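You operate a simulated robot arm through the tools that you are given. There is no shell and no other tool.

You are at the controls of a simulated two-armed robot. One attempt, no reset.

Task
Put the blue cup in the sink bowl. Open the top left drawer, put the small brown carton labelled "valve" from the inside of the top left drawer on the fifth shelf from the bottom of the far bay, then shut the drawer. Take the brown cup on the desk shelf and put it away on the cup tray of the steel machine. Take the measuring jug and leave it on the cup tray of the steel machine. Take the small steel jug and put it on the cup tray of the steel machine. Pick up the tall brown carton from the top of the supply counter with one hand, pass it to the other hand and put it on the side table. The order is free. Set down upright: measuring jug, small steel jug, tall brown carton.

It is judged by the outcome, as a careful person would: the job done as asked, and still so three seconds after it is handed in. It fails if anything else is knocked over, pushed out of place, dropped, spilled or broken.

Robot
Two 7-joint arms with three-finger grippers on one trunk, on a base that moves. Base frame: it is fixed to the floor where the robot stands at the start and does not move with it; the origin is under the middle of the robot, x ahead of it, y to its left, z up. Units: m, rad, N and s.
The left shoulder is at the start at [0.03, 0.124, 1.008], the right one opposite. Each reaches about 0.95 m from its shoulder. Places, roughly: blue cup (7x6x6 cm) [-0.9, -2.2, 1.5]; brown cup (7x6x6 cm) [1.4, -2.4, 1]; cup tray of the steel machine [2.6, 1, 1.3]; fifth shelf of the far bay [1.9, -2.2, 1.4]; measuring jug [1.5, -0.5, 0.75]; side table [-3, -3.5, 0.9]; sink bowl [-4, -1.2, 0.7]; small brown carton [1.25, -2.5, 0.75]; small steel jug (12x8x10 cm) [3.1, 0.4, 0.8]; tall brown carton [-2, -5, 1]; top left drawer [1.3, -2.5, 0.9]. Payload 2.2 kg a hand.
The tool frame of a hand sits at the grasp point between the pads (the TCP): z along the fingers, y along the line on which they close. The tips reach 0.028 m beyond it. The gripper opens to 0.102 m; its body begins 0.071 m behind the TCP.
Orientation is that of the tool frame in the base frame, as a unit quaternion [x, y, z, w]. With the fingers straight down and closing along the base's y, the tool's x points along the base's -x, its y along +y and its z along -z.

Tools
- The arms move only by the tool send_rows. It takes "left_motion", "right_motion" or both (then of equal length, played together; a hand with none holds still); each is a list of rows, each an object (a shift or turn left out is 0, a gripper value left out holds the last) with "dp": the shift along the tool's x, y, z in units of 50 mm (1.0 is 50 mm), a list of three; "rot": the turn, a rotation vector about the tool's x, y, z in units of 5 degrees (1.0 is 5 degrees), a list of three; "grip": the opening, from 0 (shut) to 1 (fully open). In form: [{"dp": [dx, dy, dz], "rot": [ax, ay, az], "grip": grip}, ...]. A call has 1 to 20 rows; each row shifts and turns the commanded pose from where the row before left it, along the tool's axes as they then stand. A call with a number of a shift or a turn outside -1 to 1 is refused whole. Rows are played at 5 a second. More than 0.05 m and 0.15 rad between two rows, or a gripper value outside its range, and nothing of the call is played. A pose out of reach is approached as far as the arm can. The call stops where the force on the tool passes 40 N (or 10 N more than at its start, if that is more) or the arm is blocked; 0.2 s more then pass. Each finger travels about 0.1436 m/s and halts on what it meets, pressing with about 37 N; the grip force reading is that of the motor and also rises with nothing between the fingers. The clock runs only during rows and for 0.2 s after the last one: add rows that do not move to give the fingers time. The reply holds the time, the measured pose of the TCP, the force on the tool along the base axes, the opening and the grip force, in the units named above and with some noise, with the torque about the TCP (base axes, N m) and any sound that the robot's microphone picked up.
- Cameras (640 x 400 px; columns grow to the right, rows downward): "scene" is now at [0.0425, 0.023, 1.7309]; the picture's right is [0.19, -0.98, 0.00], its down [-0.71, -0.13, -0.69] and it looks along [0.68, 0.13, -0.72] (base axes); focal length 295 px, centre (320, 200). "left" rides on the left gripper at [0.072, 0.038, -0.086] in its tool frame; the picture's right is [-0.47, 0.89, 0.00], its down [-0.60, -0.32, -0.73] and it looks along [-0.65, -0.34, 0.68] (tool axes); focal length 256 px, centre (320, 200). "right" rides on the right gripper at [0.069, 0.044, -0.086] in its tool frame; the picture's right is [-0.53, 0.85, 0.00], its down [-0.58, -0.36, -0.73] and it looks along [-0.62, -0.39, 0.68] (tool axes); focal length 256 px, centre (320, 200).
- camera(camera): a new picture of that camera. No time passes.
- lift_body(by): moves the trunk up (or, below 0, down) by that many m; the arms and the scene camera ride with it, the base frame stays. It gives what a move gives, with no picture.
- roll_base(legs): drives the robot by 1 to 6 legs, each [ahead, left, turn to the left] in m, m and rad, along the robot's own axes; the way and the turn of a leg run together, so that a leg with both is an arc; at most 1.5 m and 3.142 rad a leg. The arms and the cameras ride along, it lands a little off, and it stops where it bumps. It gives what a move gives.
- turn_head(pan, tilt): turns the head with the scene camera to pan (to the left, within 2.496 rad either way) and tilt (down, from -0.506 to 1.204), counted from straight ahead of the robot. It gives what a move gives.
- point_at(camera, pixels): for up to 12 pixels [column, row] of the newest picture of that camera ("zoom" is the newest enlarged one), the place [x, y, z] in the base frame of the surface seen there, good to about 0.002 m, but the place of the scene camera against the robot may be out by one fixed shift of up to 0.012 m in any direction. No time passes.
- close_up(camera, box): a new picture of the part [left, top, right, bottom] of that camera's present view, enlarged. No time passes.
- job_done(): hands the job in; it is judged then, once.

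Unless the task says otherwise, let go and move clear before handing in.

The tools are called by a JSON object that holds its "method" and its "body". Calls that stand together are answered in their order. send_rows: Moves the arms, as the interface text tells. Its arguments: {"type":"object","properties":{"left_motion":{"type":"array"},"right_motion":{"type":"array"}},"required":[]} The other tools are called the same way: lift_body (by) moves the trunk up or down; roll_base (legs) drives the base; turn_head (pan, tilt) turns the head that bears the scene camera; camera (camera) takes a picture; point_at (camera, pixels) gives the place of the surface under pixels of a picture; close_up (camera, box) takes an enlarged picture of a part of a camera's view; job_done () hands the job in.

At the start:

```text
time_s: 0.0
left_tool_pos: [0.6046, 0.3218, 1.2363]
left_ee_rot: [0.0, 1.0, 0.0, 0.0]
left_contact_force: [-0.1, -0.5, 0.4]
left_torque: [-0.02, -0.03, -0.01]
left_grip_width: 0.1021
left_finger_force: 0.1
right_tool_pos: [0.3744, -0.1861, 1.221]
right_ee_rot: [0.0, 1.0, 0.0, 0.0]
right_contact_force: [1.4, -0.2, -0.2]
right_torque: [-0.03, -0.03, 0.03]
right_grip_width: 0.1021
right_finger_force: 0.1
trunk travel left (down, up): [-0.25, 0.29]
robot x, y, heading: [0.0013, 0.0014, -0.001]
head pan, tilt (commanded): [0.187, 0.805]
```

scene: 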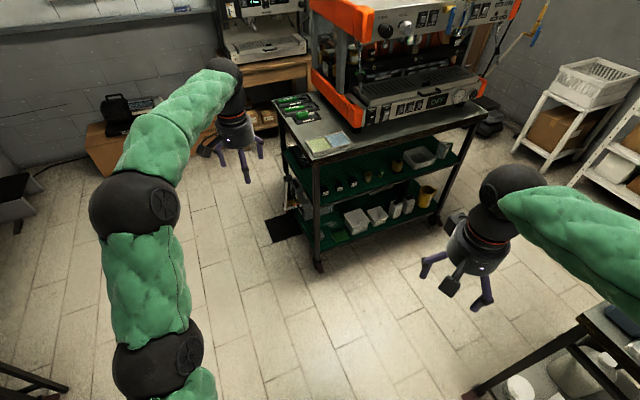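
right: 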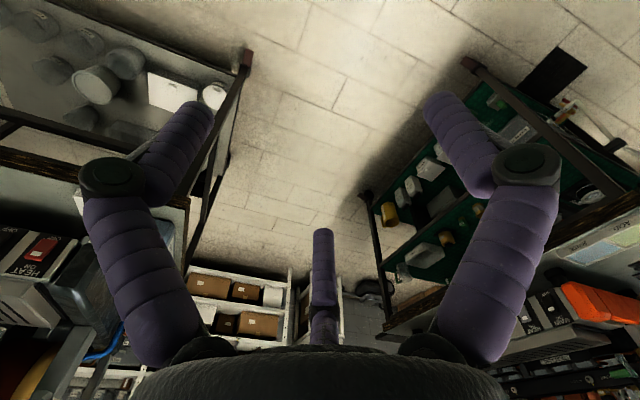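
left: 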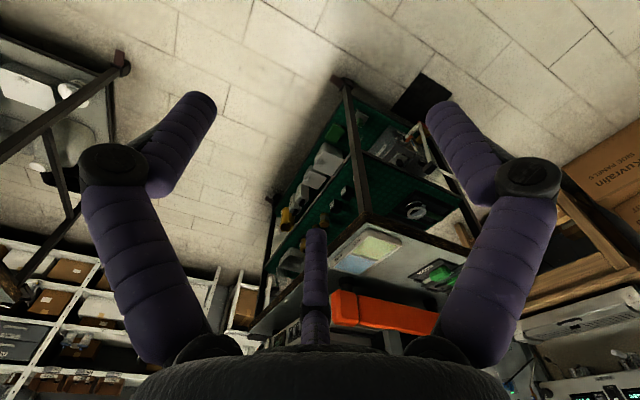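

The scene picture shows an orange-framed steel machine on a wheeled cart ahead-left (around pixel 420,60) and shelves to the right. I'll look around with the head before moving.

{"method": "turn_head", "body": {"pan": 0.3, "tilt": 0.3}}

{"method": "camera", "body": {"camera": "scene"}}

{"method": "turn_head", "body": {"pan": -0.7, "tilt": 0.4}}

{"method": "camera", "body": {"camera": "scene"}}

{"method": "turn_head", "body": {"pan": -1.6, "tilt": 0.4}}

{"method": "camera", "body": {"camera": "scene"}}

{"method": "turn_head", "body": {"pan": -2.45, "tilt": 0.4}}

{"method": "camera", "body": {"camera": "scene"}}

{"method": "turn_head", "body": {"pan": 2.3, "tilt": 0.4}}

{"method": "camera", "body": {"camera": "scene"}}

{"method": "turn_head", "body": {"pan": 1.3, "tilt": 0.4}}

{"method": "camera", "body": {"camera": "scene"}}

```text
time_s: 0.9
left_tool_pos: [0.6048, 0.322, 1.2366]
left_ee_rot: [0.0, 1.0, 0.0, 0.0]
left_contact_force: [0.1, -0.7, -0.6]
left_torque: [0.0, -0.01, -0.01]
left_grip_width: 0.1019
left_finger_force: 0.1
right_tool_pos: [0.3739, -0.1873, 1.2209]
right_ee_rot: [0.0, 1.0, 0.0, 0.0]
right_contact_force: [0.5, 0.7, -0.1]
right_torque: [0.0, 0.02, -0.03]
right_grip_width: 0.102
right_finger_force: 0.1
trunk travel left (down, up): [-0.25, 0.29]
robot x, y, heading: [-0.0003, 0.0007, -0.001]
head pan, tilt (commanded): [0.3, 0.3]
```

```text
taken
```

scene: 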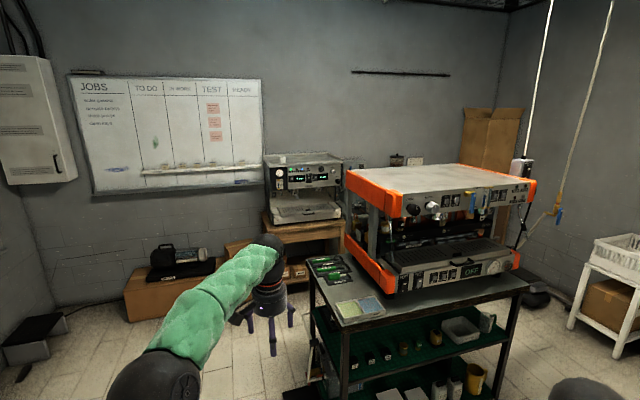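

```text
time_s: 2.2
left_tool_pos: [0.6049, 0.3222, 1.2361]
left_ee_rot: [0.0, 1.0, 0.0, 0.0]
left_contact_force: [-0.1, -0.2, 0.2]
left_torque: [-0.02, 0.01, 0.02]
left_grip_width: 0.1023
left_finger_force: 0.1
right_tool_pos: [0.3729, -0.1875, 1.222]
right_ee_rot: [0.0, 1.0, 0.0, 0.0]
right_contact_force: [0.4, 0.4, -0.6]
right_torque: [0.02, 0.03, 0.03]
right_grip_width: 0.1022
right_finger_force: 0.0
trunk travel left (down, up): [-0.25, 0.29]
robot x, y, heading: [0.0008, 0.0017, 0.002]
head pan, tilt (commanded): [-0.7, 0.4]
```

```text
taken
```

scene: 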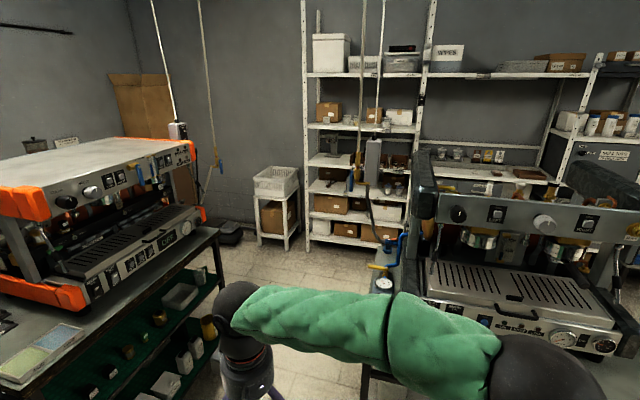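

```text
time_s: 3.4
left_tool_pos: [0.6032, 0.3236, 1.2364]
left_ee_rot: [0.0, 1.0, 0.0, 0.0]
left_contact_force: [-0.1, -0.4, 0.4]
left_torque: [0.03, 0.01, 0.0]
left_grip_width: 0.1019
left_finger_force: 0.1
right_tool_pos: [0.3745, -0.1867, 1.2214]
right_ee_rot: [0.0, 1.0, 0.0, 0.0]
right_contact_force: [-0.2, 0.5, 0.2]
right_torque: [0.0, -0.04, 0.03]
right_grip_width: 0.1021
right_finger_force: 0.0
trunk travel left (down, up): [-0.25, 0.29]
robot x, y, heading: [0.0008, 0.0022, 0.002]
head pan, tilt (commanded): [-1.6, 0.4]
```

```text
taken
```

scene: 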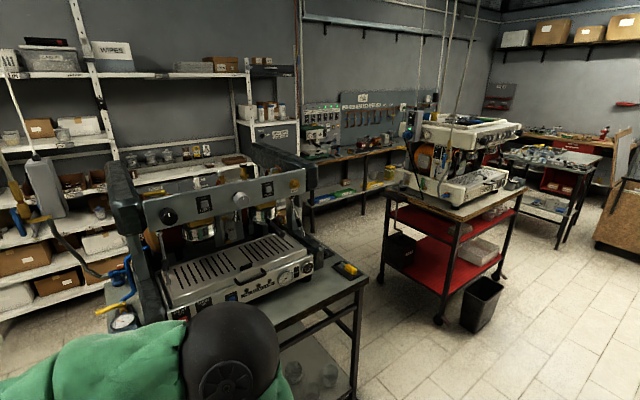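

```text
time_s: 4.6
left_tool_pos: [0.6033, 0.3231, 1.2366]
left_ee_rot: [0.0, 1.0, 0.0, 0.0]
left_contact_force: [0.3, -0.1, 0.2]
left_torque: [0.01, 0.03, 0.02]
left_grip_width: 0.1021
left_finger_force: 0.0
right_tool_pos: [0.3745, -0.1874, 1.2201]
right_ee_rot: [0.0, 1.0, 0.0, 0.001]
right_contact_force: [0.0, -0.6, 0.3]
right_torque: [-0.02, 0.0, -0.05]
right_grip_width: 0.1022
right_finger_force: 0.0
trunk travel left (down, up): [-0.25, 0.29]
robot x, y, heading: [0.0012, -0.0012, -0.001]
head pan, tilt (commanded): [-2.45, 0.4]
```

```text
taken
```

scene: 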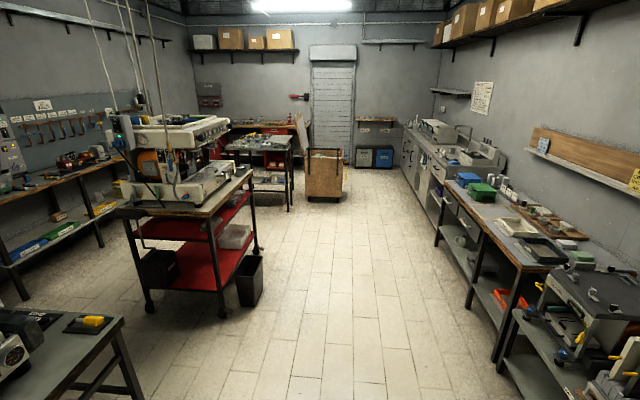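

```text
time_s: 8.3
left_tool_pos: [0.604, 0.3229, 1.2367]
left_ee_rot: [0.0, 1.0, -0.001, 0.0]
left_contact_force: [-0.3, -0.3, -0.3]
left_torque: [-0.01, -0.02, 0.01]
left_grip_width: 0.1019
left_finger_force: 0.1
right_tool_pos: [0.3749, -0.1869, 1.221]
right_ee_rot: [-0.001, 1.0, 0.0, -0.001]
right_contact_force: [-1.0, -0.9, 0.6]
right_torque: [0.0, 0.03, 0.01]
right_grip_width: 0.102
right_finger_force: 0.0
trunk travel left (down, up): [-0.25, 0.29]
robot x, y, heading: [-0.0019, -0.0006, -0.002]
head pan, tilt (commanded): [2.3, 0.4]
```

```text
taken
```

scene: 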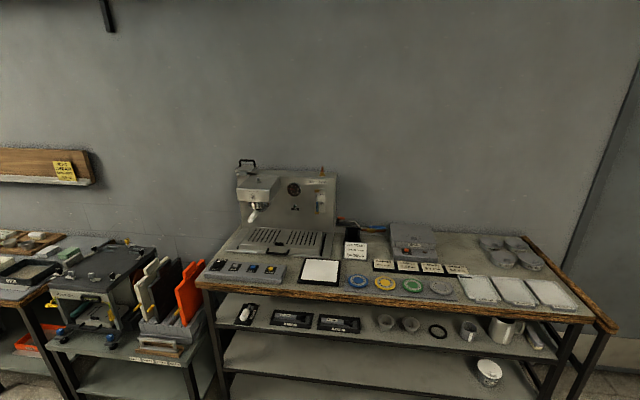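

```text
time_s: 9.6
left_tool_pos: [0.6028, 0.3228, 1.2355]
left_ee_rot: [0.0, 1.0, 0.0, 0.0]
left_contact_force: [-0.5, 0.0, 0.2]
left_torque: [0.04, -0.04, 0.0]
left_grip_width: 0.1019
left_finger_force: 0.1
right_tool_pos: [0.3743, -0.1871, 1.22]
right_ee_rot: [0.0, 1.0, 0.0, 0.0]
right_contact_force: [0.5, 0.2, 0.0]
right_torque: [-0.02, -0.02, 0.0]
right_grip_width: 0.1023
right_finger_force: 0.1
trunk travel left (down, up): [-0.25, 0.29]
robot x, y, heading: [0.0001, -0.0009, 0.002]
head pan, tilt (commanded): [1.3, 0.4]
```

```text
taken
```

scene: 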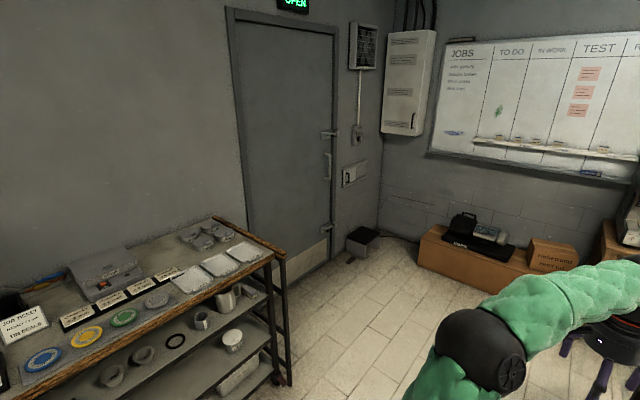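

The room holds several espresso machines; the one at (303,190) in the first view is likely the steel machine at [2.6, 1, 1.3]. I'll look there again and get places.

{"method": "turn_head", "body": {"pan": 0.3, "tilt": 0.3}}

{"method": "camera", "body": {"camera": "scene"}}

{"method": "point_at", "body": {"camera": "scene", "pixels": [[303, 158], [305, 208], [280, 217], [335, 212], [305, 230], [440, 178], [345, 165], [415, 365], [440, 335], [476, 378], [396, 157], [290, 270]]}}

{"method": "close_up", "body": {"camera": "scene", "box": [240, 130, 440, 255]}}

{"method": "close_up", "body": {"camera": "scene", "box": [300, 240, 556, 400]}}

```text
time_s: 10.9
left_tool_pos: [0.6044, 0.3228, 1.2367]
left_ee_rot: [0.0, 1.0, 0.0, 0.001]
left_contact_force: [-1.0, -0.2, -0.2]
left_torque: [0.01, -0.01, 0.02]
left_grip_width: 0.1018
left_finger_force: 0.0
right_tool_pos: [0.3749, -0.1857, 1.2205]
right_ee_rot: [0.0, 1.0, 0.0, 0.0]
right_contact_force: [-0.1, 0.0, 0.1]
right_torque: [0.0, 0.05, 0.03]
right_grip_width: 0.1021
right_finger_force: 0.1
trunk travel left (down, up): [-0.25, 0.29]
robot x, y, heading: [-0.0006, 0.0005, -0.003]
head pan, tilt (commanded): [0.3, 0.3]
```

```text
taken
```

scene: 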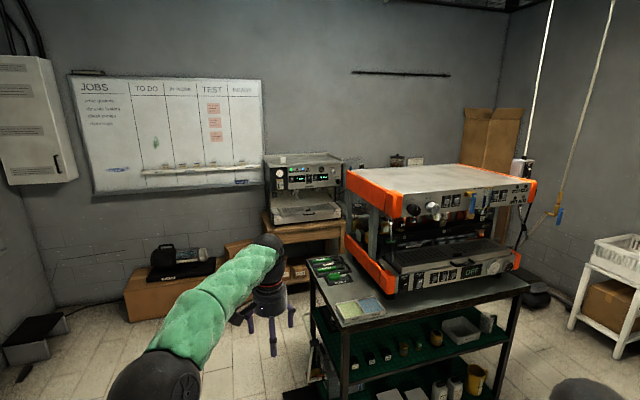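

```text
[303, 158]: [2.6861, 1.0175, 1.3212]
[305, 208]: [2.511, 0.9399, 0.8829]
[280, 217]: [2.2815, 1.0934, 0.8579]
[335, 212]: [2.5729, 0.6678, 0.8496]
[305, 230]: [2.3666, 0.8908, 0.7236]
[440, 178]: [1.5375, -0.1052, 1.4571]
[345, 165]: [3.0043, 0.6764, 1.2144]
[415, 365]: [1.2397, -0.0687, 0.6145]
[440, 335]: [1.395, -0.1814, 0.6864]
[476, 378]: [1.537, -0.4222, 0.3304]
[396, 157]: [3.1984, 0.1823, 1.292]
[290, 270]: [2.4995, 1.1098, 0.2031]
```

```text
3.20 times, centred on (340, 192) of scene
```

zoom: 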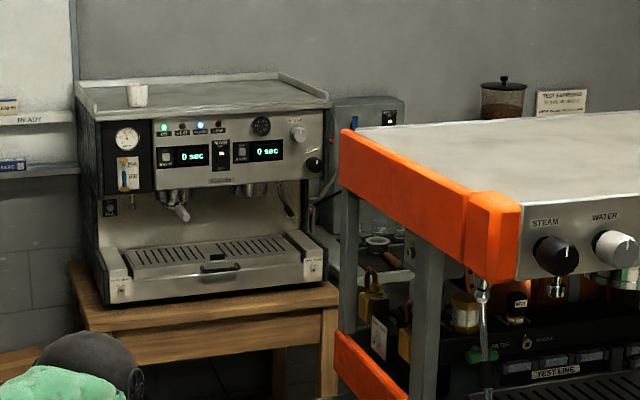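

```text
2.50 times, centred on (428, 320) of scene
```

zoom: 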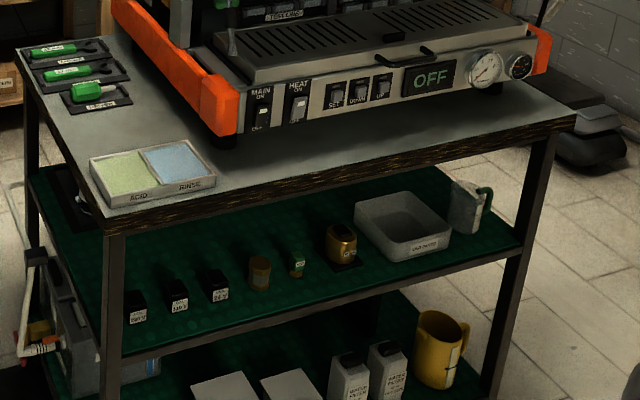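

The steel machine at zoom (215,90) has a railed cup tray on top at z≈1.32 with a white cup on it; the jug with a green handle is on the cart's mid shelf at zoom (465,205). Next I map the right-hand side (shelves).

{"method": "turn_head", "body": {"pan": -0.75, "tilt": 0.3}}

{"method": "camera", "body": {"camera": "scene"}}

{"method": "close_up", "body": {"camera": "scene", "box": [280, 60, 480, 185]}}

{"method": "close_up", "body": {"camera": "scene", "box": [280, 160, 480, 285]}}

{"method": "close_up", "body": {"camera": "scene", "box": [440, 60, 640, 185]}}

{"method": "close_up", "body": {"camera": "scene", "box": [440, 160, 640, 285]}}

```text
time_s: 12.2
left_tool_pos: [0.6034, 0.3231, 1.2359]
left_ee_rot: [-0.001, 1.0, -0.001, 0.001]
left_contact_force: [-0.7, 0.3, 0.3]
left_torque: [0.03, 0.01, -0.04]
left_grip_width: 0.102
left_finger_force: 0.0
right_tool_pos: [0.3729, -0.1875, 1.2207]
right_ee_rot: [0.0, 1.0, 0.0, 0.0]
right_contact_force: [0.6, -0.1, 0.1]
right_torque: [-0.02, 0.0, 0.02]
right_grip_width: 0.1021
right_finger_force: 0.2
trunk travel left (down, up): [-0.25, 0.29]
robot x, y, heading: [0.001, -0.0035, -0.001]
head pan, tilt (commanded): [-0.75, 0.3]
```

```text
taken
```

scene: 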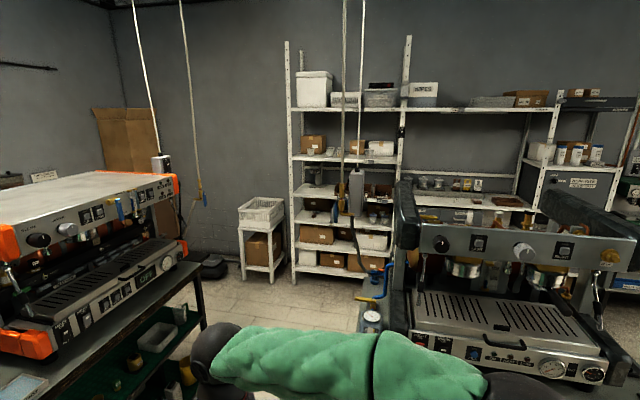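

```text
3.20 times, centred on (380, 122) of scene
```

zoom: 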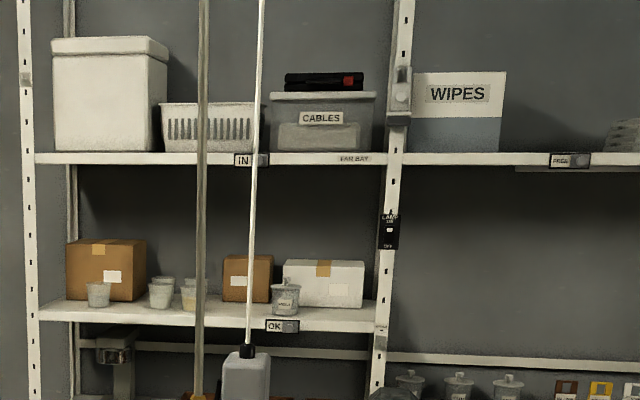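

```text
3.20 times, centred on (380, 222) of scene
```

zoom: 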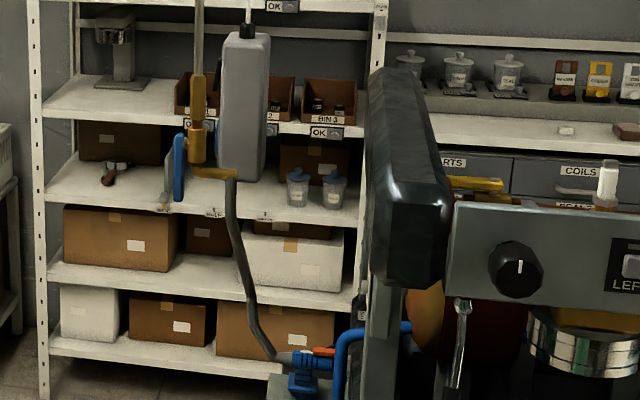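

```text
3.20 times, centred on (540, 122) of scene
```

zoom: 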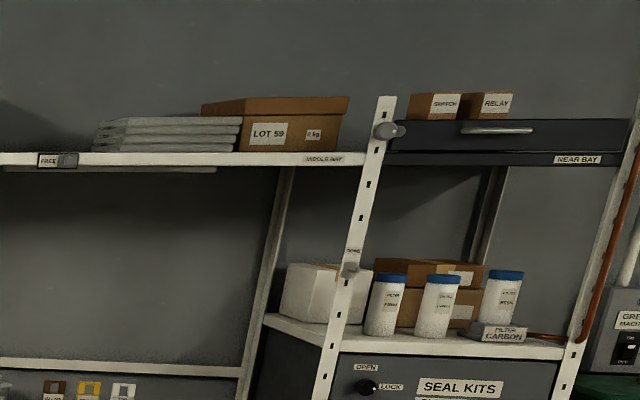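

```text
3.20 times, centred on (540, 222) of scene
```

zoom: 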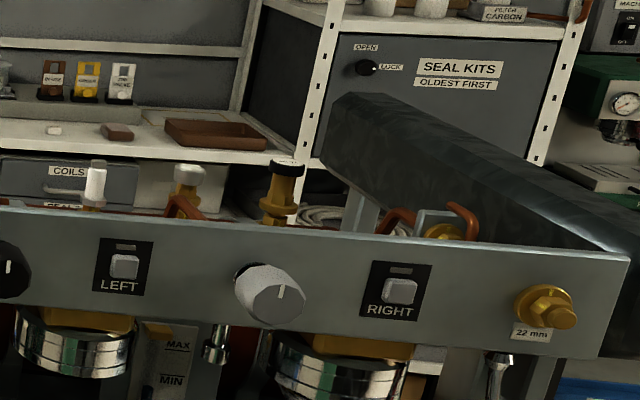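

The far bay shows six shelves: bottoms at zoom2 rows 345, 275, 190, 100, then the "OK" shelf (zoom1 row 315) as fifth and "FAR BAY" shelf as sixth. I'll measure these places.

{"method": "point_at", "body": {"camera": "scene", "pixels": [[345, 159], [300, 157], [395, 162], [345, 109], [345, 192], [345, 224], [345, 245], [345, 270], [460, 200], [512, 203], [475, 201], [560, 190]]}}

{"method": "close_up", "body": {"camera": "scene", "box": [400, 160, 560, 260]}}

{"method": "close_up", "body": {"camera": "scene", "box": [290, 120, 410, 195]}}

```text
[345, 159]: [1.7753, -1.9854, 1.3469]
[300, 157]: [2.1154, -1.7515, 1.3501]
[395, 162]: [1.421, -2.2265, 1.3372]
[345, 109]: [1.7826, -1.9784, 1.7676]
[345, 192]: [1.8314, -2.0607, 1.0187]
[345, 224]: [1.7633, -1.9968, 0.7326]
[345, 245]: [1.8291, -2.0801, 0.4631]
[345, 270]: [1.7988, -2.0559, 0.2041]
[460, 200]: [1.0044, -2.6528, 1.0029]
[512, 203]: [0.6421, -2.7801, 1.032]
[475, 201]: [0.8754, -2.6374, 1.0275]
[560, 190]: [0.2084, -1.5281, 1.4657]
```

```text
4.00 times, centred on (480, 210) of scene
```

zoom: 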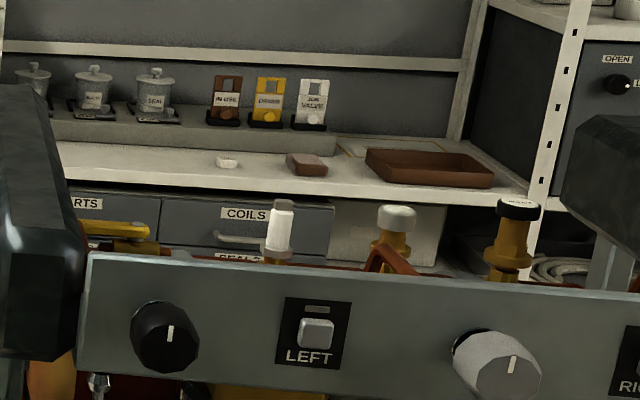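

```text
5.33 times, centred on (350, 158) of scene
```

zoom: 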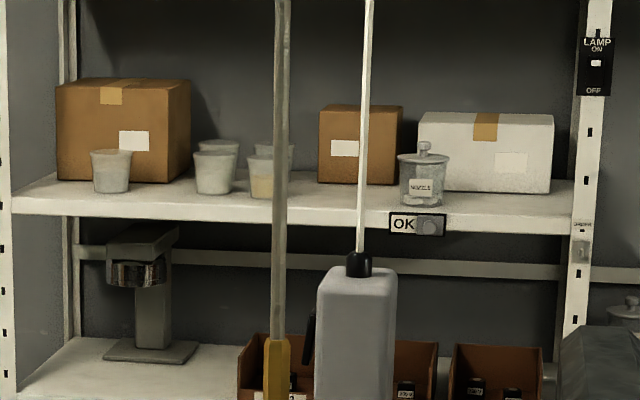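

The far bay's 5th shelf is at z≈1.35 with front edge from (2.12,-1.75) to (1.42,-2.23). Now I map floor and obstacles, first between the two carts.

{"method": "turn_head", "body": {"pan": -0.7, "tilt": 0.7}}

{"method": "camera", "body": {"camera": "scene"}}

{"method": "point_at", "body": {"camera": "scene", "pixels": [[357, 60], [345, 100], [380, 180], [300, 120], [250, 130], [230, 130], [320, 200], [130, 200], [440, 200], [220, 250], [370, 130], [600, 230]]}}

{"method": "turn_head", "body": {"pan": -1.5, "tilt": 0.7}}

{"method": "camera", "body": {"camera": "scene"}}

{"method": "point_at", "body": {"camera": "scene", "pixels": [[320, 60], [200, 60], [330, 150], [340, 200], [380, 270], [290, 300], [400, 100], [420, 160], [500, 200], [520, 100], [440, 220], [600, 300]]}}

```text
time_s: 13.1
left_tool_pos: [0.6037, 0.3221, 1.2354]
left_ee_rot: [0.0, 1.0, 0.0, 0.001]
left_contact_force: [-0.8, -0.7, -0.1]
left_torque: [0.02, 0.04, -0.02]
left_grip_width: 0.102
left_finger_force: 0.0
right_tool_pos: [0.3753, -0.1873, 1.2204]
right_ee_rot: [0.0, 1.0, 0.0, 0.0]
right_contact_force: [0.0, 0.2, 0.5]
right_torque: [0.01, 0.02, 0.0]
right_grip_width: 0.1017
right_finger_force: 0.1
trunk travel left (down, up): [-0.25, 0.29]
robot x, y, heading: [0.0027, -0.0012, -0.001]
head pan, tilt (commanded): [-0.7, 0.7]
```

```text
taken
```

scene: 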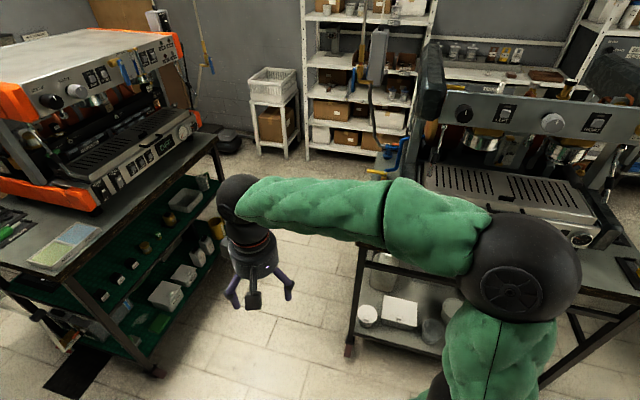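

```text
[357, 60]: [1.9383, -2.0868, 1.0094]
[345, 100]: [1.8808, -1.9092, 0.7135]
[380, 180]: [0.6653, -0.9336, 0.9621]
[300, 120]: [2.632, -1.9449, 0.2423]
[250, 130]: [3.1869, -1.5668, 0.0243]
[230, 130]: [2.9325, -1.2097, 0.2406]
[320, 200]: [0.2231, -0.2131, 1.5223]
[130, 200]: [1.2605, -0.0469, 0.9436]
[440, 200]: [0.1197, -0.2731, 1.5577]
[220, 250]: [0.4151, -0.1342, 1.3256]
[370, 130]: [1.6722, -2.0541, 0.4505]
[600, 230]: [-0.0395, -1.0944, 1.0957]
```

```text
time_s: 14.2
left_tool_pos: [0.6037, 0.3227, 1.2368]
left_ee_rot: [0.0, 1.0, 0.001, 0.0]
left_contact_force: [-0.6, 0.1, -0.8]
left_torque: [-0.01, -0.01, 0.02]
left_grip_width: 0.1021
left_finger_force: 0.0
right_tool_pos: [0.3748, -0.1863, 1.2203]
right_ee_rot: [0.0, 1.0, 0.0, 0.0]
right_contact_force: [0.0, -0.4, 0.8]
right_torque: [-0.01, 0.0, 0.02]
right_grip_width: 0.102
right_finger_force: 0.0
trunk travel left (down, up): [-0.25, 0.29]
robot x, y, heading: [0.0028, -0.0003, 0.0]
head pan, tilt (commanded): [-1.499, 0.7]
```

```text
taken
```

scene: 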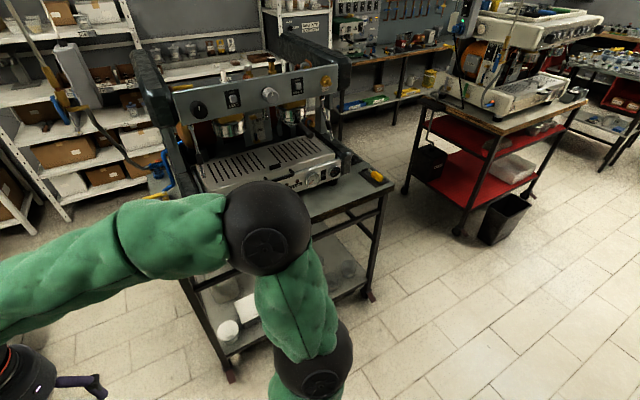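

```text
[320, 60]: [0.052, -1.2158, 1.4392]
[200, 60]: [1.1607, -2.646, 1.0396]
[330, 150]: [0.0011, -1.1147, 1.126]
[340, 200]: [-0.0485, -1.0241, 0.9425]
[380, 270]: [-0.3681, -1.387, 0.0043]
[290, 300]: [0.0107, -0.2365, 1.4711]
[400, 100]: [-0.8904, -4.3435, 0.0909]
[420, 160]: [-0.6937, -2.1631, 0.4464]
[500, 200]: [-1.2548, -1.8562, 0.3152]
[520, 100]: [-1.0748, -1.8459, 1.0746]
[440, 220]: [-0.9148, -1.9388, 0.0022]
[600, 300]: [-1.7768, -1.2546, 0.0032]
```

The right arm blocks part of the views, and the left arm sticks out to x=0.60. I'll tuck the left arm in before driving, then view the floor between the carts again.

{"method": "send_rows", "body": {"left_motion": [{"dp": [0.8, -0.5, 0]}, {"dp": [0.8, -0.5, 0]}, {"dp": [0.8, -0.5, 0]}, {"dp": [0.8, -0.5, 0]}, {"dp": [0.8, -0.5, 0]}]}}

{"method": "turn_head", "body": {"pan": 0.1, "tilt": 0.9}}

{"method": "camera", "body": {"camera": "scene"}}

{"method": "turn_head", "body": {"pan": -1.1, "tilt": 1.0}}

{"method": "camera", "body": {"camera": "scene"}}

```text
time_s: 15.4
left_tool_pos: [0.4012, 0.1943, 1.2351]
left_ee_rot: [0.0, 1.0, 0.0, 0.0]
left_contact_force: [0.5, -1.0, 0.9]
left_torque: [0.01, -0.02, -0.01]
left_grip_width: 0.102
left_finger_force: 0.0
right_tool_pos: [0.3737, -0.187, 1.221]
right_ee_rot: [0.001, 1.0, 0.001, 0.001]
right_contact_force: [-0.2, 0.5, -0.8]
right_torque: [0.02, -0.03, 0.01]
right_grip_width: 0.1019
right_finger_force: 0.0
trunk travel left (down, up): [-0.25, 0.29]
robot x, y, heading: [-0.0023, 0.0014, 0.0]
head pan, tilt (commanded): [-1.499, 0.7]
```

```text
time_s: 17.1
left_tool_pos: [0.403, 0.1943, 1.2352]
left_ee_rot: [0.0, 1.0, 0.0, 0.0]
left_contact_force: [0.0, 0.9, 0.1]
left_torque: [-0.03, 0.05, 0.0]
left_grip_width: 0.1022
left_finger_force: 0.0
right_tool_pos: [0.3751, -0.1868, 1.222]
right_ee_rot: [0.0, 1.0, 0.0, 0.0]
right_contact_force: [0.0, 0.9, 0.3]
right_torque: [0.01, -0.04, -0.02]
right_grip_width: 0.1021
right_finger_force: 0.1
trunk travel left (down, up): [-0.25, 0.29]
robot x, y, heading: [-0.0057, -0.0029, -0.004]
head pan, tilt (commanded): [0.099, 0.901]
```

```text
taken
```

scene: 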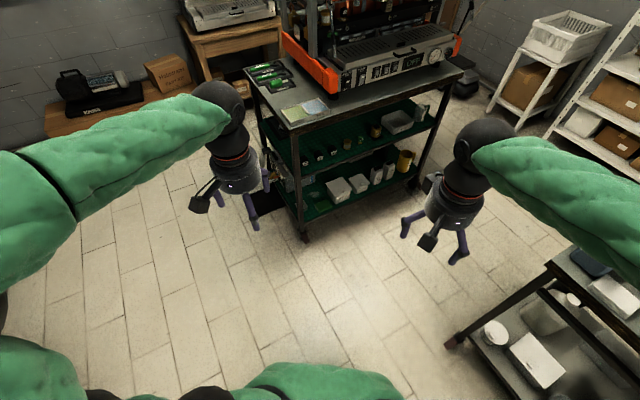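

```text
time_s: 18.5
left_tool_pos: [0.4039, 0.194, 1.2347]
left_ee_rot: [0.0, 1.0, 0.0, 0.0]
left_contact_force: [0.2, -0.1, 0.1]
left_torque: [-0.01, 0.0, 0.01]
left_grip_width: 0.102
left_finger_force: 0.0
right_tool_pos: [0.3745, -0.1868, 1.2207]
right_ee_rot: [0.0, 1.0, 0.0, 0.0]
right_contact_force: [1.1, 0.7, 0.3]
right_torque: [0.0, -0.01, 0.0]
right_grip_width: 0.1019
right_finger_force: 0.0
trunk travel left (down, up): [-0.25, 0.29]
robot x, y, heading: [0.0011, -0.0011, -0.003]
head pan, tilt (commanded): [-1.1, 1.0]
```

```text
taken
```

scene: 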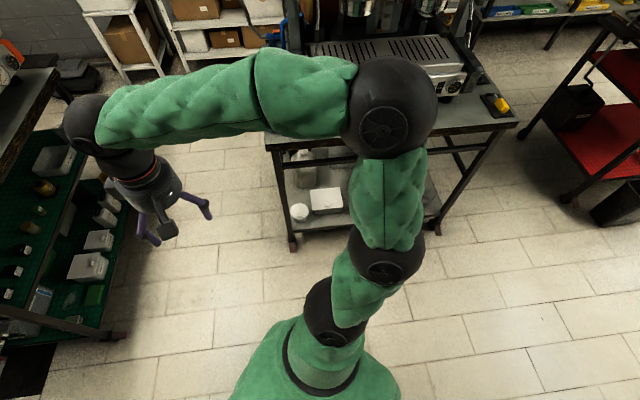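

{"method": "point_at", "body": {"camera": "scene", "pixels": [[293, 246], [290, 140], [435, 230], [516, 122], [510, 112], [105, 335], [60, 90], [118, 345], [570, 200], [225, 200], [165, 70], [55, 55]]}}

{"method": "turn_head", "body": {"pan": 0.1, "tilt": 0.9}}

{"method": "camera", "body": {"camera": "scene"}}

{"method": "point_at", "body": {"camera": "scene", "pixels": [[303, 236], [245, 88], [290, 130], [462, 68], [455, 343], [545, 268], [427, 172], [470, 90], [500, 110], [560, 145], [120, 180], [520, 230]]}}

```text
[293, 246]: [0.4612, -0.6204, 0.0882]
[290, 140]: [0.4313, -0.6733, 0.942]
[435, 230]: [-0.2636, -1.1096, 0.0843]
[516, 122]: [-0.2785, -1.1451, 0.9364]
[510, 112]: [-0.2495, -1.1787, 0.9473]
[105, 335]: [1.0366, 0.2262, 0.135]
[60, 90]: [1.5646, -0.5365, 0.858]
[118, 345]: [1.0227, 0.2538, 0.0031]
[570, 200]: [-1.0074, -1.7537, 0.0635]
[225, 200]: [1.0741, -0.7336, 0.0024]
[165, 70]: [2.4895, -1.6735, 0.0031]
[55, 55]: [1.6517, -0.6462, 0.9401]
```

```text
time_s: 19.9
left_tool_pos: [0.4042, 0.1946, 1.2356]
left_ee_rot: [0.0, 1.0, -0.001, 0.0]
left_contact_force: [-0.3, 1.3, 0.0]
left_torque: [-0.01, -0.03, 0.02]
left_grip_width: 0.1018
left_finger_force: 0.1
right_tool_pos: [0.374, -0.1857, 1.2213]
right_ee_rot: [-0.001, 1.0, -0.001, 0.0]
right_contact_force: [0.2, 0.2, -0.1]
right_torque: [0.0, 0.05, 0.0]
right_grip_width: 0.1019
right_finger_force: 0.0
trunk travel left (down, up): [-0.25, 0.29]
robot x, y, heading: [0.0021, -0.0017, -0.004]
head pan, tilt (commanded): [0.099, 0.901]
```

```text
taken
```

scene: 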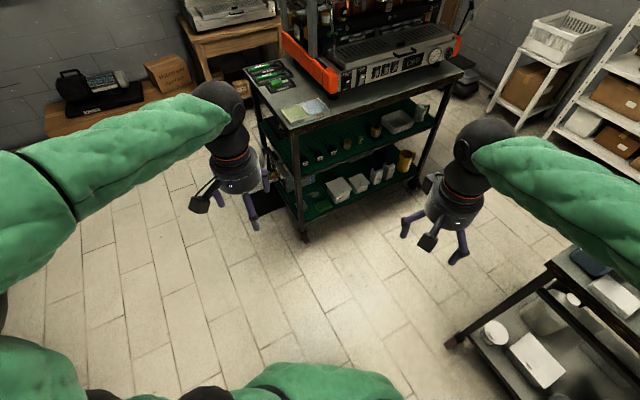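

```text
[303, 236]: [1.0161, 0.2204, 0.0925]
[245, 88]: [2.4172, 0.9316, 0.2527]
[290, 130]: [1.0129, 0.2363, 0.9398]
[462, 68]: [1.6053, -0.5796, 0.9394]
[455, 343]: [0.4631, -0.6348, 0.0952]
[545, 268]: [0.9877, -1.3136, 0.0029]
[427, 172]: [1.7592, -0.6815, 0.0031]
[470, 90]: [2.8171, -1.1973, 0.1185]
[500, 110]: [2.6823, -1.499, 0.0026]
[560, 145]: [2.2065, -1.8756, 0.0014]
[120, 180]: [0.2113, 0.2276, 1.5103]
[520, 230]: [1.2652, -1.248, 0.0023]
```

Carts mapped: orange cart front edge (1.01,0.24)→(1.64,-0.62); grey cart near edge (0.46,-0.63)→(-0.26,-1.11), leaving a ~0.96 m corridor. Now I locate the hanging pendant and hoses.

{"method": "turn_head", "body": {"pan": -0.75, "tilt": 0.2}}

{"method": "camera", "body": {"camera": "scene"}}

{"method": "close_up", "body": {"camera": "scene", "box": [240, 160, 440, 285]}}

```text
time_s: 21.0
left_tool_pos: [0.4043, 0.1939, 1.2349]
left_ee_rot: [0.0, 1.0, 0.0, 0.0]
left_contact_force: [0.6, 0.7, -0.7]
left_torque: [-0.01, -0.03, 0.01]
left_grip_width: 0.1023
left_finger_force: 0.1
right_tool_pos: [0.373, -0.1851, 1.2203]
right_ee_rot: [0.0, 1.0, 0.001, 0.0]
right_contact_force: [0.3, -0.7, 0.0]
right_torque: [-0.01, 0.0, 0.02]
right_grip_width: 0.1015
right_finger_force: 0.1
trunk travel left (down, up): [-0.25, 0.29]
robot x, y, heading: [-0.0009, -0.0025, 0.001]
head pan, tilt (commanded): [-0.75, 0.201]
```

```text
taken
```

scene: 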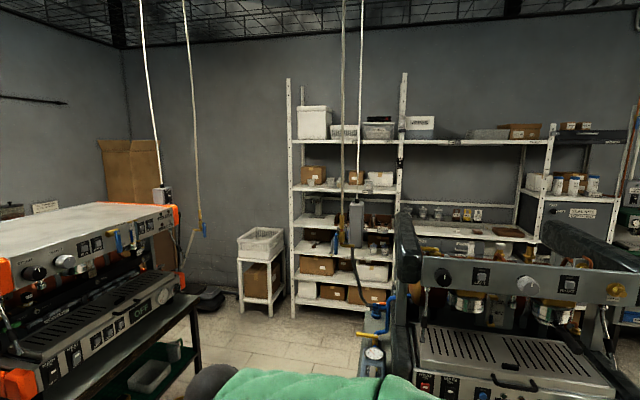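

```text
3.20 times, centred on (340, 222) of scene
```

zoom: 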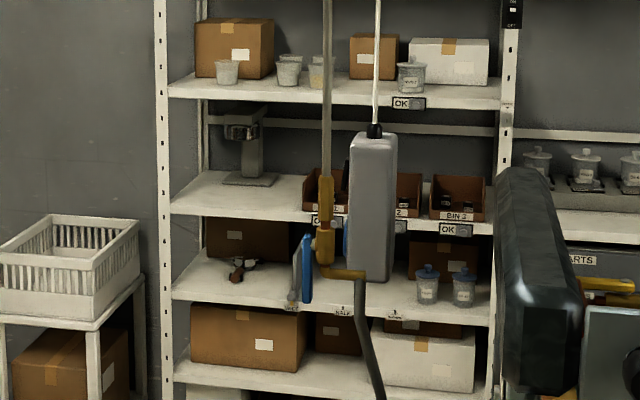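

{"method": "point_at", "body": {"camera": "scene", "pixels": [[356, 215], [343, 225], [343, 150], [360, 100], [352, 260], [160, 193], [203, 230], [375, 315], [405, 240], [372, 360], [340, 330], [265, 250]]}}

{"method": "turn_head", "body": {"pan": -2.0, "tilt": 0.6}}

{"method": "camera", "body": {"camera": "scene"}}

{"method": "point_at", "body": {"camera": "scene", "pixels": [[150, 250], [100, 260], [260, 200], [200, 140], [280, 100], [330, 180], [310, 60], [470, 100], [560, 100], [560, 250], [400, 300], [100, 80]]}}

```text
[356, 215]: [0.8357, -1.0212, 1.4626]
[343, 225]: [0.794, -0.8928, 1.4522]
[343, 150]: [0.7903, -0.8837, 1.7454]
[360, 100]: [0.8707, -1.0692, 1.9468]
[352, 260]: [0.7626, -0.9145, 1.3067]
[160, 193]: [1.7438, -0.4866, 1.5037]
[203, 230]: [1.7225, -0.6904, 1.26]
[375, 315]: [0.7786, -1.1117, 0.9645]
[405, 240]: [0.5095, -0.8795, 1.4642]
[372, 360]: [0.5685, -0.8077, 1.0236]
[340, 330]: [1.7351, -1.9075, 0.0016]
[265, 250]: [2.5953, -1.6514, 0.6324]
```

```text
time_s: 22.5
left_tool_pos: [0.4032, 0.1948, 1.235]
left_ee_rot: [0.0, 1.0, -0.001, 0.0]
left_contact_force: [0.1, 0.2, 0.3]
left_torque: [-0.03, 0.04, 0.0]
left_grip_width: 0.1019
left_finger_force: 0.1
right_tool_pos: [0.375, -0.1868, 1.2211]
right_ee_rot: [0.001, 1.0, 0.0, 0.0]
right_contact_force: [-0.3, -0.1, 0.5]
right_torque: [0.0, -0.01, -0.01]
right_grip_width: 0.1021
right_finger_force: 0.1
trunk travel left (down, up): [-0.25, 0.29]
robot x, y, heading: [-0.0018, -0.0001, -0.003]
head pan, tilt (commanded): [-2.0, 0.6]
```

```text
taken
```

scene: 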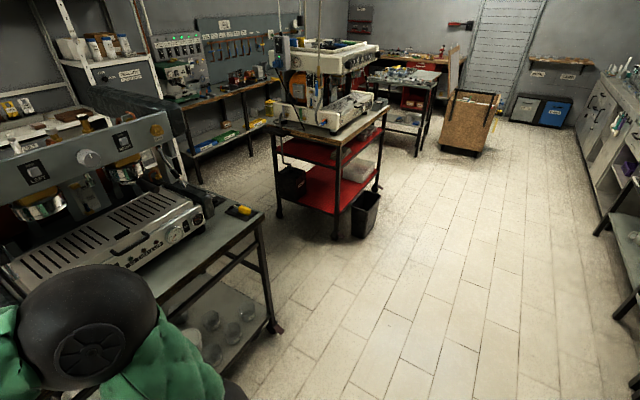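

```text
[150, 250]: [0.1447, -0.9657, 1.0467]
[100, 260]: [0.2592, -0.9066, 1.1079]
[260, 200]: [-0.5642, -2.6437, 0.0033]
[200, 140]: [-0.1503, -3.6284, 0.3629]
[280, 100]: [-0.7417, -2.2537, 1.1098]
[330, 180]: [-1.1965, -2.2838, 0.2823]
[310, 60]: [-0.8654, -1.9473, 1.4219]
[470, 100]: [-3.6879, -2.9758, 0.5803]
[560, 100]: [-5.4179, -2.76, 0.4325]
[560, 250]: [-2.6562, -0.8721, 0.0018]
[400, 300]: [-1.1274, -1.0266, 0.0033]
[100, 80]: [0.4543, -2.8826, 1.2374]
```

The pendant hangs at (0.84,-1.02,1.46) and the orange cart's air gun at (1.72,-0.69,1.26); both edge the corridor. I want to see my own base footprint before driving.

{"method": "turn_head", "body": {"pan": 0.0, "tilt": 1.2}}

{"method": "camera", "body": {"camera": "scene"}}

{"method": "turn_head", "body": {"pan": 1.6, "tilt": 1.2}}

{"method": "camera", "body": {"camera": "scene"}}

```text
time_s: 24.4
left_tool_pos: [0.4044, 0.1941, 1.2348]
left_ee_rot: [0.001, 1.0, 0.0, -0.001]
left_contact_force: [-0.7, -0.1, -0.5]
left_torque: [0.0, 0.01, -0.04]
left_grip_width: 0.1022
left_finger_force: 0.1
right_tool_pos: [0.3735, -0.1864, 1.2209]
right_ee_rot: [-0.001, 1.0, 0.0, 0.0]
right_contact_force: [0.2, -0.4, 0.3]
right_torque: [0.01, 0.02, -0.07]
right_grip_width: 0.1022
right_finger_force: 0.1
trunk travel left (down, up): [-0.25, 0.29]
robot x, y, heading: [0.0014, -0.0034, -0.0]
head pan, tilt (commanded): [0.0, 1.201]
```

```text
taken
```

scene: 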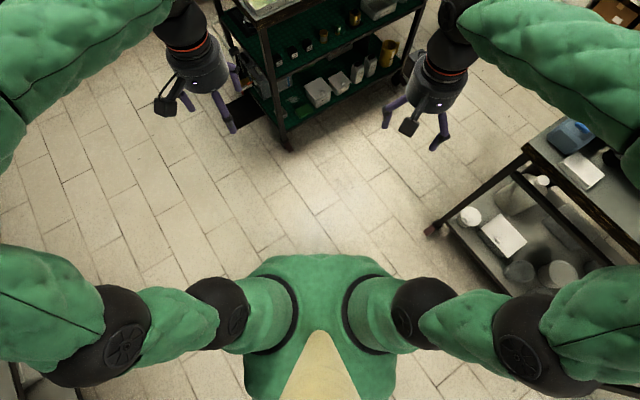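

```text
time_s: 26.1
left_tool_pos: [0.4028, 0.1943, 1.2354]
left_ee_rot: [0.001, 1.0, 0.0, 0.001]
left_contact_force: [-0.6, -1.0, 0.5]
left_torque: [-0.02, 0.01, -0.01]
left_grip_width: 0.1022
left_finger_force: 0.0
right_tool_pos: [0.3751, -0.1868, 1.2211]
right_ee_rot: [0.0, 1.0, 0.0, 0.0]
right_contact_force: [-0.1, 0.3, 0.1]
right_torque: [0.03, 0.02, -0.05]
right_grip_width: 0.1016
right_finger_force: 0.0
trunk travel left (down, up): [-0.25, 0.29]
robot x, y, heading: [-0.0009, -0.0019, -0.0]
head pan, tilt (commanded): [1.6, 1.201]
```

```text
taken
```

scene: 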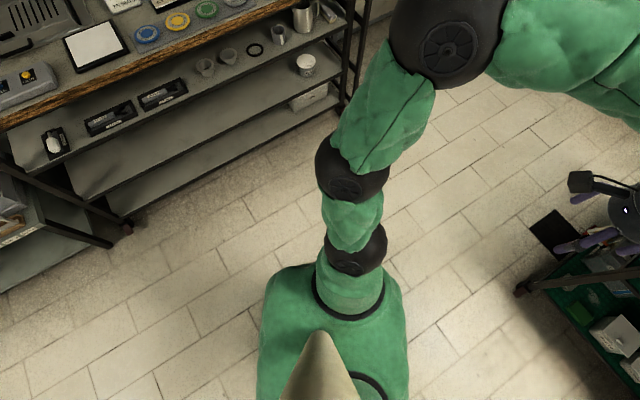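

I see the torso is slim; the elbows spread widest. I'll measure elbow places to know my width.

{"method": "point_at", "body": {"camera": "scene", "pixels": [[440, 40], [400, 30], [350, 165], [330, 250], [285, 300], [385, 300], [560, 40], [430, 90]]}}

{"method": "turn_head", "body": {"pan": -1.5, "tilt": 1.0}}

{"method": "camera", "body": {"camera": "scene"}}

{"method": "point_at", "body": {"camera": "scene", "pixels": [[270, 110], [310, 110], [240, 110], [310, 260], [330, 270], [270, 60]]}}

```text
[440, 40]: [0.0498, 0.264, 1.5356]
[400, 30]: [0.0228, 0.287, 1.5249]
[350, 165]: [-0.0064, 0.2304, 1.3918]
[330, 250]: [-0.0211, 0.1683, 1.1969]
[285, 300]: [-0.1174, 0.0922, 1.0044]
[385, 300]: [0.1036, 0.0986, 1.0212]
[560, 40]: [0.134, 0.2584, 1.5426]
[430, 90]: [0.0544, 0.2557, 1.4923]
```

```text
time_s: 28.7
left_tool_pos: [0.4042, 0.1945, 1.2344]
left_ee_rot: [0.0, 1.0, 0.001, 0.0]
left_contact_force: [0.1, 0.6, -0.5]
left_torque: [0.0, 0.0, -0.03]
left_grip_width: 0.1018
left_finger_force: 0.0
right_tool_pos: [0.374, -0.1872, 1.2222]
right_ee_rot: [-0.001, 1.0, 0.001, 0.0]
right_contact_force: [0.2, -1.0, 0.3]
right_torque: [0.03, -0.02, 0.04]
right_grip_width: 0.1018
right_finger_force: 0.0
trunk travel left (down, up): [-0.25, 0.29]
robot x, y, heading: [-0.0053, -0.0003, -0.002]
head pan, tilt (commanded): [-1.499, 1.0]
```

```text
taken
```

scene: 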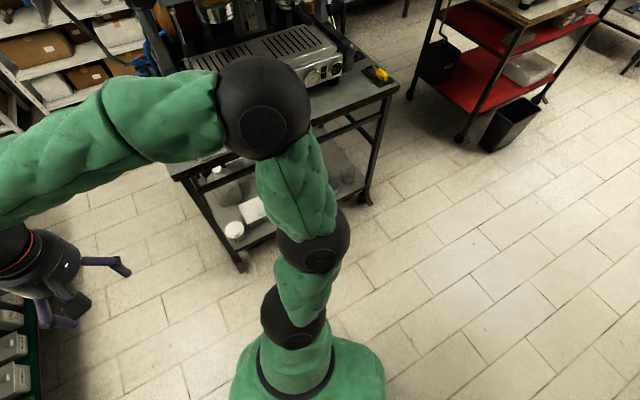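

```text
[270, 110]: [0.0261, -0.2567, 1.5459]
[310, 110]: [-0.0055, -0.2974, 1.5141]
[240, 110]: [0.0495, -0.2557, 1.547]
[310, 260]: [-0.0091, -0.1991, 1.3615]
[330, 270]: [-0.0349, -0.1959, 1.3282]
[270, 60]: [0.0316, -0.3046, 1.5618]
```

Elbows reach about |y|=0.33 at z≈1.5, so I can pass the corridor centred. I turn right first to face the shelving, then strafe left into line with the corridor.

{"method": "roll_base", "body": {"legs": [[0, 0, -0.96], [0, 0.58, 0]]}}

{"method": "turn_head", "body": {"pan": 0.0, "tilt": 0.5}}

{"method": "camera", "body": {"camera": "scene"}}

```text
time_s: 34.6
left_tool_pos: [0.8844, 0.1308, 1.2347]
left_ee_rot: [0.461, 0.887, 0.0, 0.0]
left_contact_force: [0.1, 0.1, -0.7]
left_torque: [0.0, 0.05, 0.0]
left_grip_width: 0.102
left_finger_force: 0.0
right_tool_pos: [0.5567, -0.0653, 1.2218]
right_ee_rot: [0.46, 0.888, 0.0, 0.0]
right_contact_force: [1.6, 0.4, 0.0]
right_torque: [-0.03, -0.01, 0.0]
right_grip_width: 0.1018
right_finger_force: 0.1
trunk travel left (down, up): [-0.25, 0.29]
robot x, y, heading: [0.4944, 0.3491, -0.959]
head pan, tilt (commanded): [-1.499, 1.0]
```

```text
time_s: 36.2
left_tool_pos: [0.8846, 0.1304, 1.2342]
left_ee_rot: [0.462, 0.887, 0.0, 0.0]
left_contact_force: [-0.2, 0.4, -0.3]
left_torque: [0.0, 0.01, 0.01]
left_grip_width: 0.1021
left_finger_force: 0.0
right_tool_pos: [0.5568, -0.065, 1.222]
right_ee_rot: [0.461, 0.888, 0.0, 0.0]
right_contact_force: [0.0, -0.8, 0.4]
right_torque: [-0.02, 0.02, -0.02]
right_grip_width: 0.1022
right_finger_force: 0.1
trunk travel left (down, up): [-0.25, 0.29]
robot x, y, heading: [0.4933, 0.3497, -0.959]
head pan, tilt (commanded): [0.0, 0.499]
```

```text
taken
```

scene: 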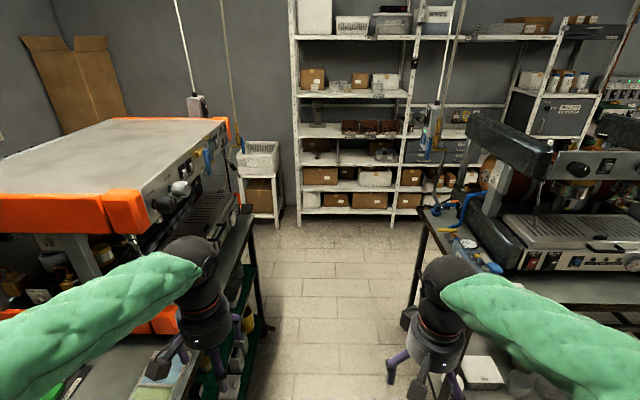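

The corridor lies straight ahead between the orange cart (edge near pixel 255,250) and the grey cart (edge near 425,240). I'll measure its lateral limits from here.

{"method": "point_at", "body": {"camera": "scene", "pixels": [[250, 220], [262, 325], [424, 230], [420, 215], [438, 125], [428, 150], [240, 150], [200, 105], [232, 135], [233, 190], [412, 325], [125, 195]]}}

{"method": "close_up", "body": {"camera": "scene", "box": [380, 80, 540, 180]}}

{"method": "turn_head", "body": {"pan": 0.0, "tilt": 1.1}}

{"method": "camera", "body": {"camera": "scene"}}

```text
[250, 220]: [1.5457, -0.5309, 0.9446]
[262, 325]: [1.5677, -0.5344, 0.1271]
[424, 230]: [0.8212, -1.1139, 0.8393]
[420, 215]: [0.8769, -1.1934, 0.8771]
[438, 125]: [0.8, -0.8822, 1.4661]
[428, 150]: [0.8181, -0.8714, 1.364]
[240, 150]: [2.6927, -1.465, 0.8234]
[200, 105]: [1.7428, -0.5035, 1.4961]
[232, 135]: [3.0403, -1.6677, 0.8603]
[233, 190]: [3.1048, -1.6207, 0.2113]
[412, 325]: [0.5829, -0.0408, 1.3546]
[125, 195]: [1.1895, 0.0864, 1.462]
```

```text
4.00 times, centred on (460, 130) of scene
```

zoom: 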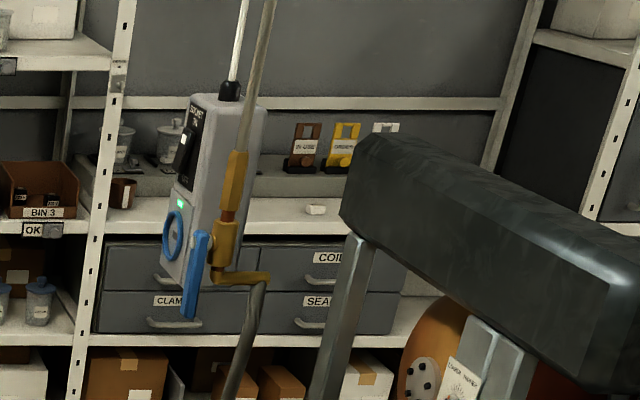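

```text
time_s: 37.2
left_tool_pos: [0.8846, 0.1301, 1.2354]
left_ee_rot: [0.461, 0.887, -0.001, 0.0]
left_contact_force: [-0.1, 0.5, 0.5]
left_torque: [-0.01, 0.01, 0.0]
left_grip_width: 0.102
left_finger_force: 0.1
right_tool_pos: [0.5572, -0.0649, 1.2219]
right_ee_rot: [0.46, 0.888, 0.0, 0.0]
right_contact_force: [-0.2, -0.3, 0.1]
right_torque: [0.01, -0.01, 0.0]
right_grip_width: 0.102
right_finger_force: 0.0
trunk travel left (down, up): [-0.25, 0.29]
robot x, y, heading: [0.4911, 0.3476, -0.96]
head pan, tilt (commanded): [0.0, 1.1]
```

```text
taken
```

scene: 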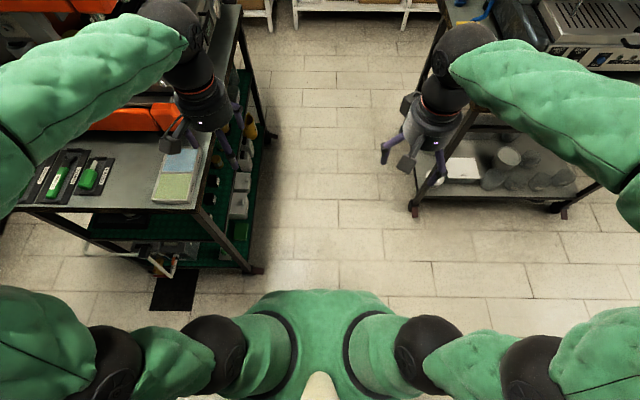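

The corridor runs from lateral -0.43 (hose) to +0.36 (orange cart edge) relative to my line. I'll shift 3.5 cm right and drive ahead 1.0 m, then look again.

{"method": "roll_base", "body": {"legs": [[0, -0.035, 0], [1.0, 0, 0]]}}

{"method": "turn_head", "body": {"pan": 0.0, "tilt": 0.6}}

{"method": "camera", "body": {"camera": "scene"}}

```text
time_s: 43.0
left_tool_pos: [1.4321, -0.7502, 1.2347]
left_ee_rot: [0.473, 0.881, 0.0, 0.001]
left_contact_force: [-0.4, 0.4, 0.2]
left_torque: [0.0, 0.01, 0.0]
left_grip_width: 0.1019
left_finger_force: 0.1
right_tool_pos: [1.099, -0.9367, 1.2212]
right_ee_rot: [0.473, 0.881, 0.0, 0.0]
right_contact_force: [-0.7, -0.4, 0.6]
right_torque: [0.01, -0.02, 0.03]
right_grip_width: 0.102
right_finger_force: 0.1
trunk travel left (down, up): [-0.25, 0.29]
robot x, y, heading: [1.045, -0.5219, -0.991]
head pan, tilt (commanded): [0.0, 1.1]
```

```text
time_s: 43.9
left_tool_pos: [1.4315, -0.7491, 1.2354]
left_ee_rot: [0.472, 0.881, -0.001, 0.0]
left_contact_force: [0.6, -0.5, 0.0]
left_torque: [-0.01, 0.06, -0.04]
left_grip_width: 0.102
left_finger_force: 0.2
right_tool_pos: [1.0989, -0.9363, 1.2213]
right_ee_rot: [0.473, 0.881, 0.0, 0.0]
right_contact_force: [0.0, 0.6, 0.0]
right_torque: [-0.01, -0.01, -0.03]
right_grip_width: 0.1018
right_finger_force: 0.1
trunk travel left (down, up): [-0.25, 0.29]
robot x, y, heading: [1.0467, -0.523, -0.99]
head pan, tilt (commanded): [0.0, 0.6]
```

```text
taken
```

scene: 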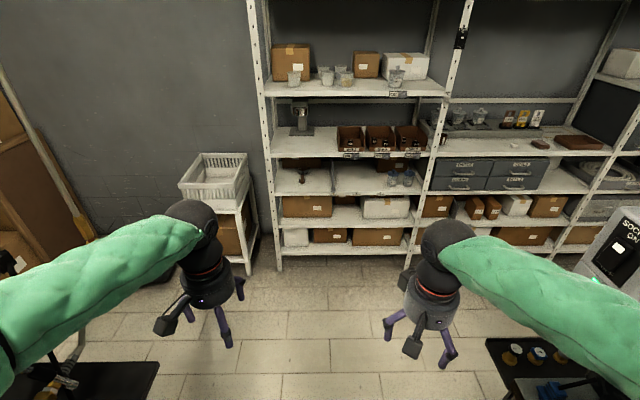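

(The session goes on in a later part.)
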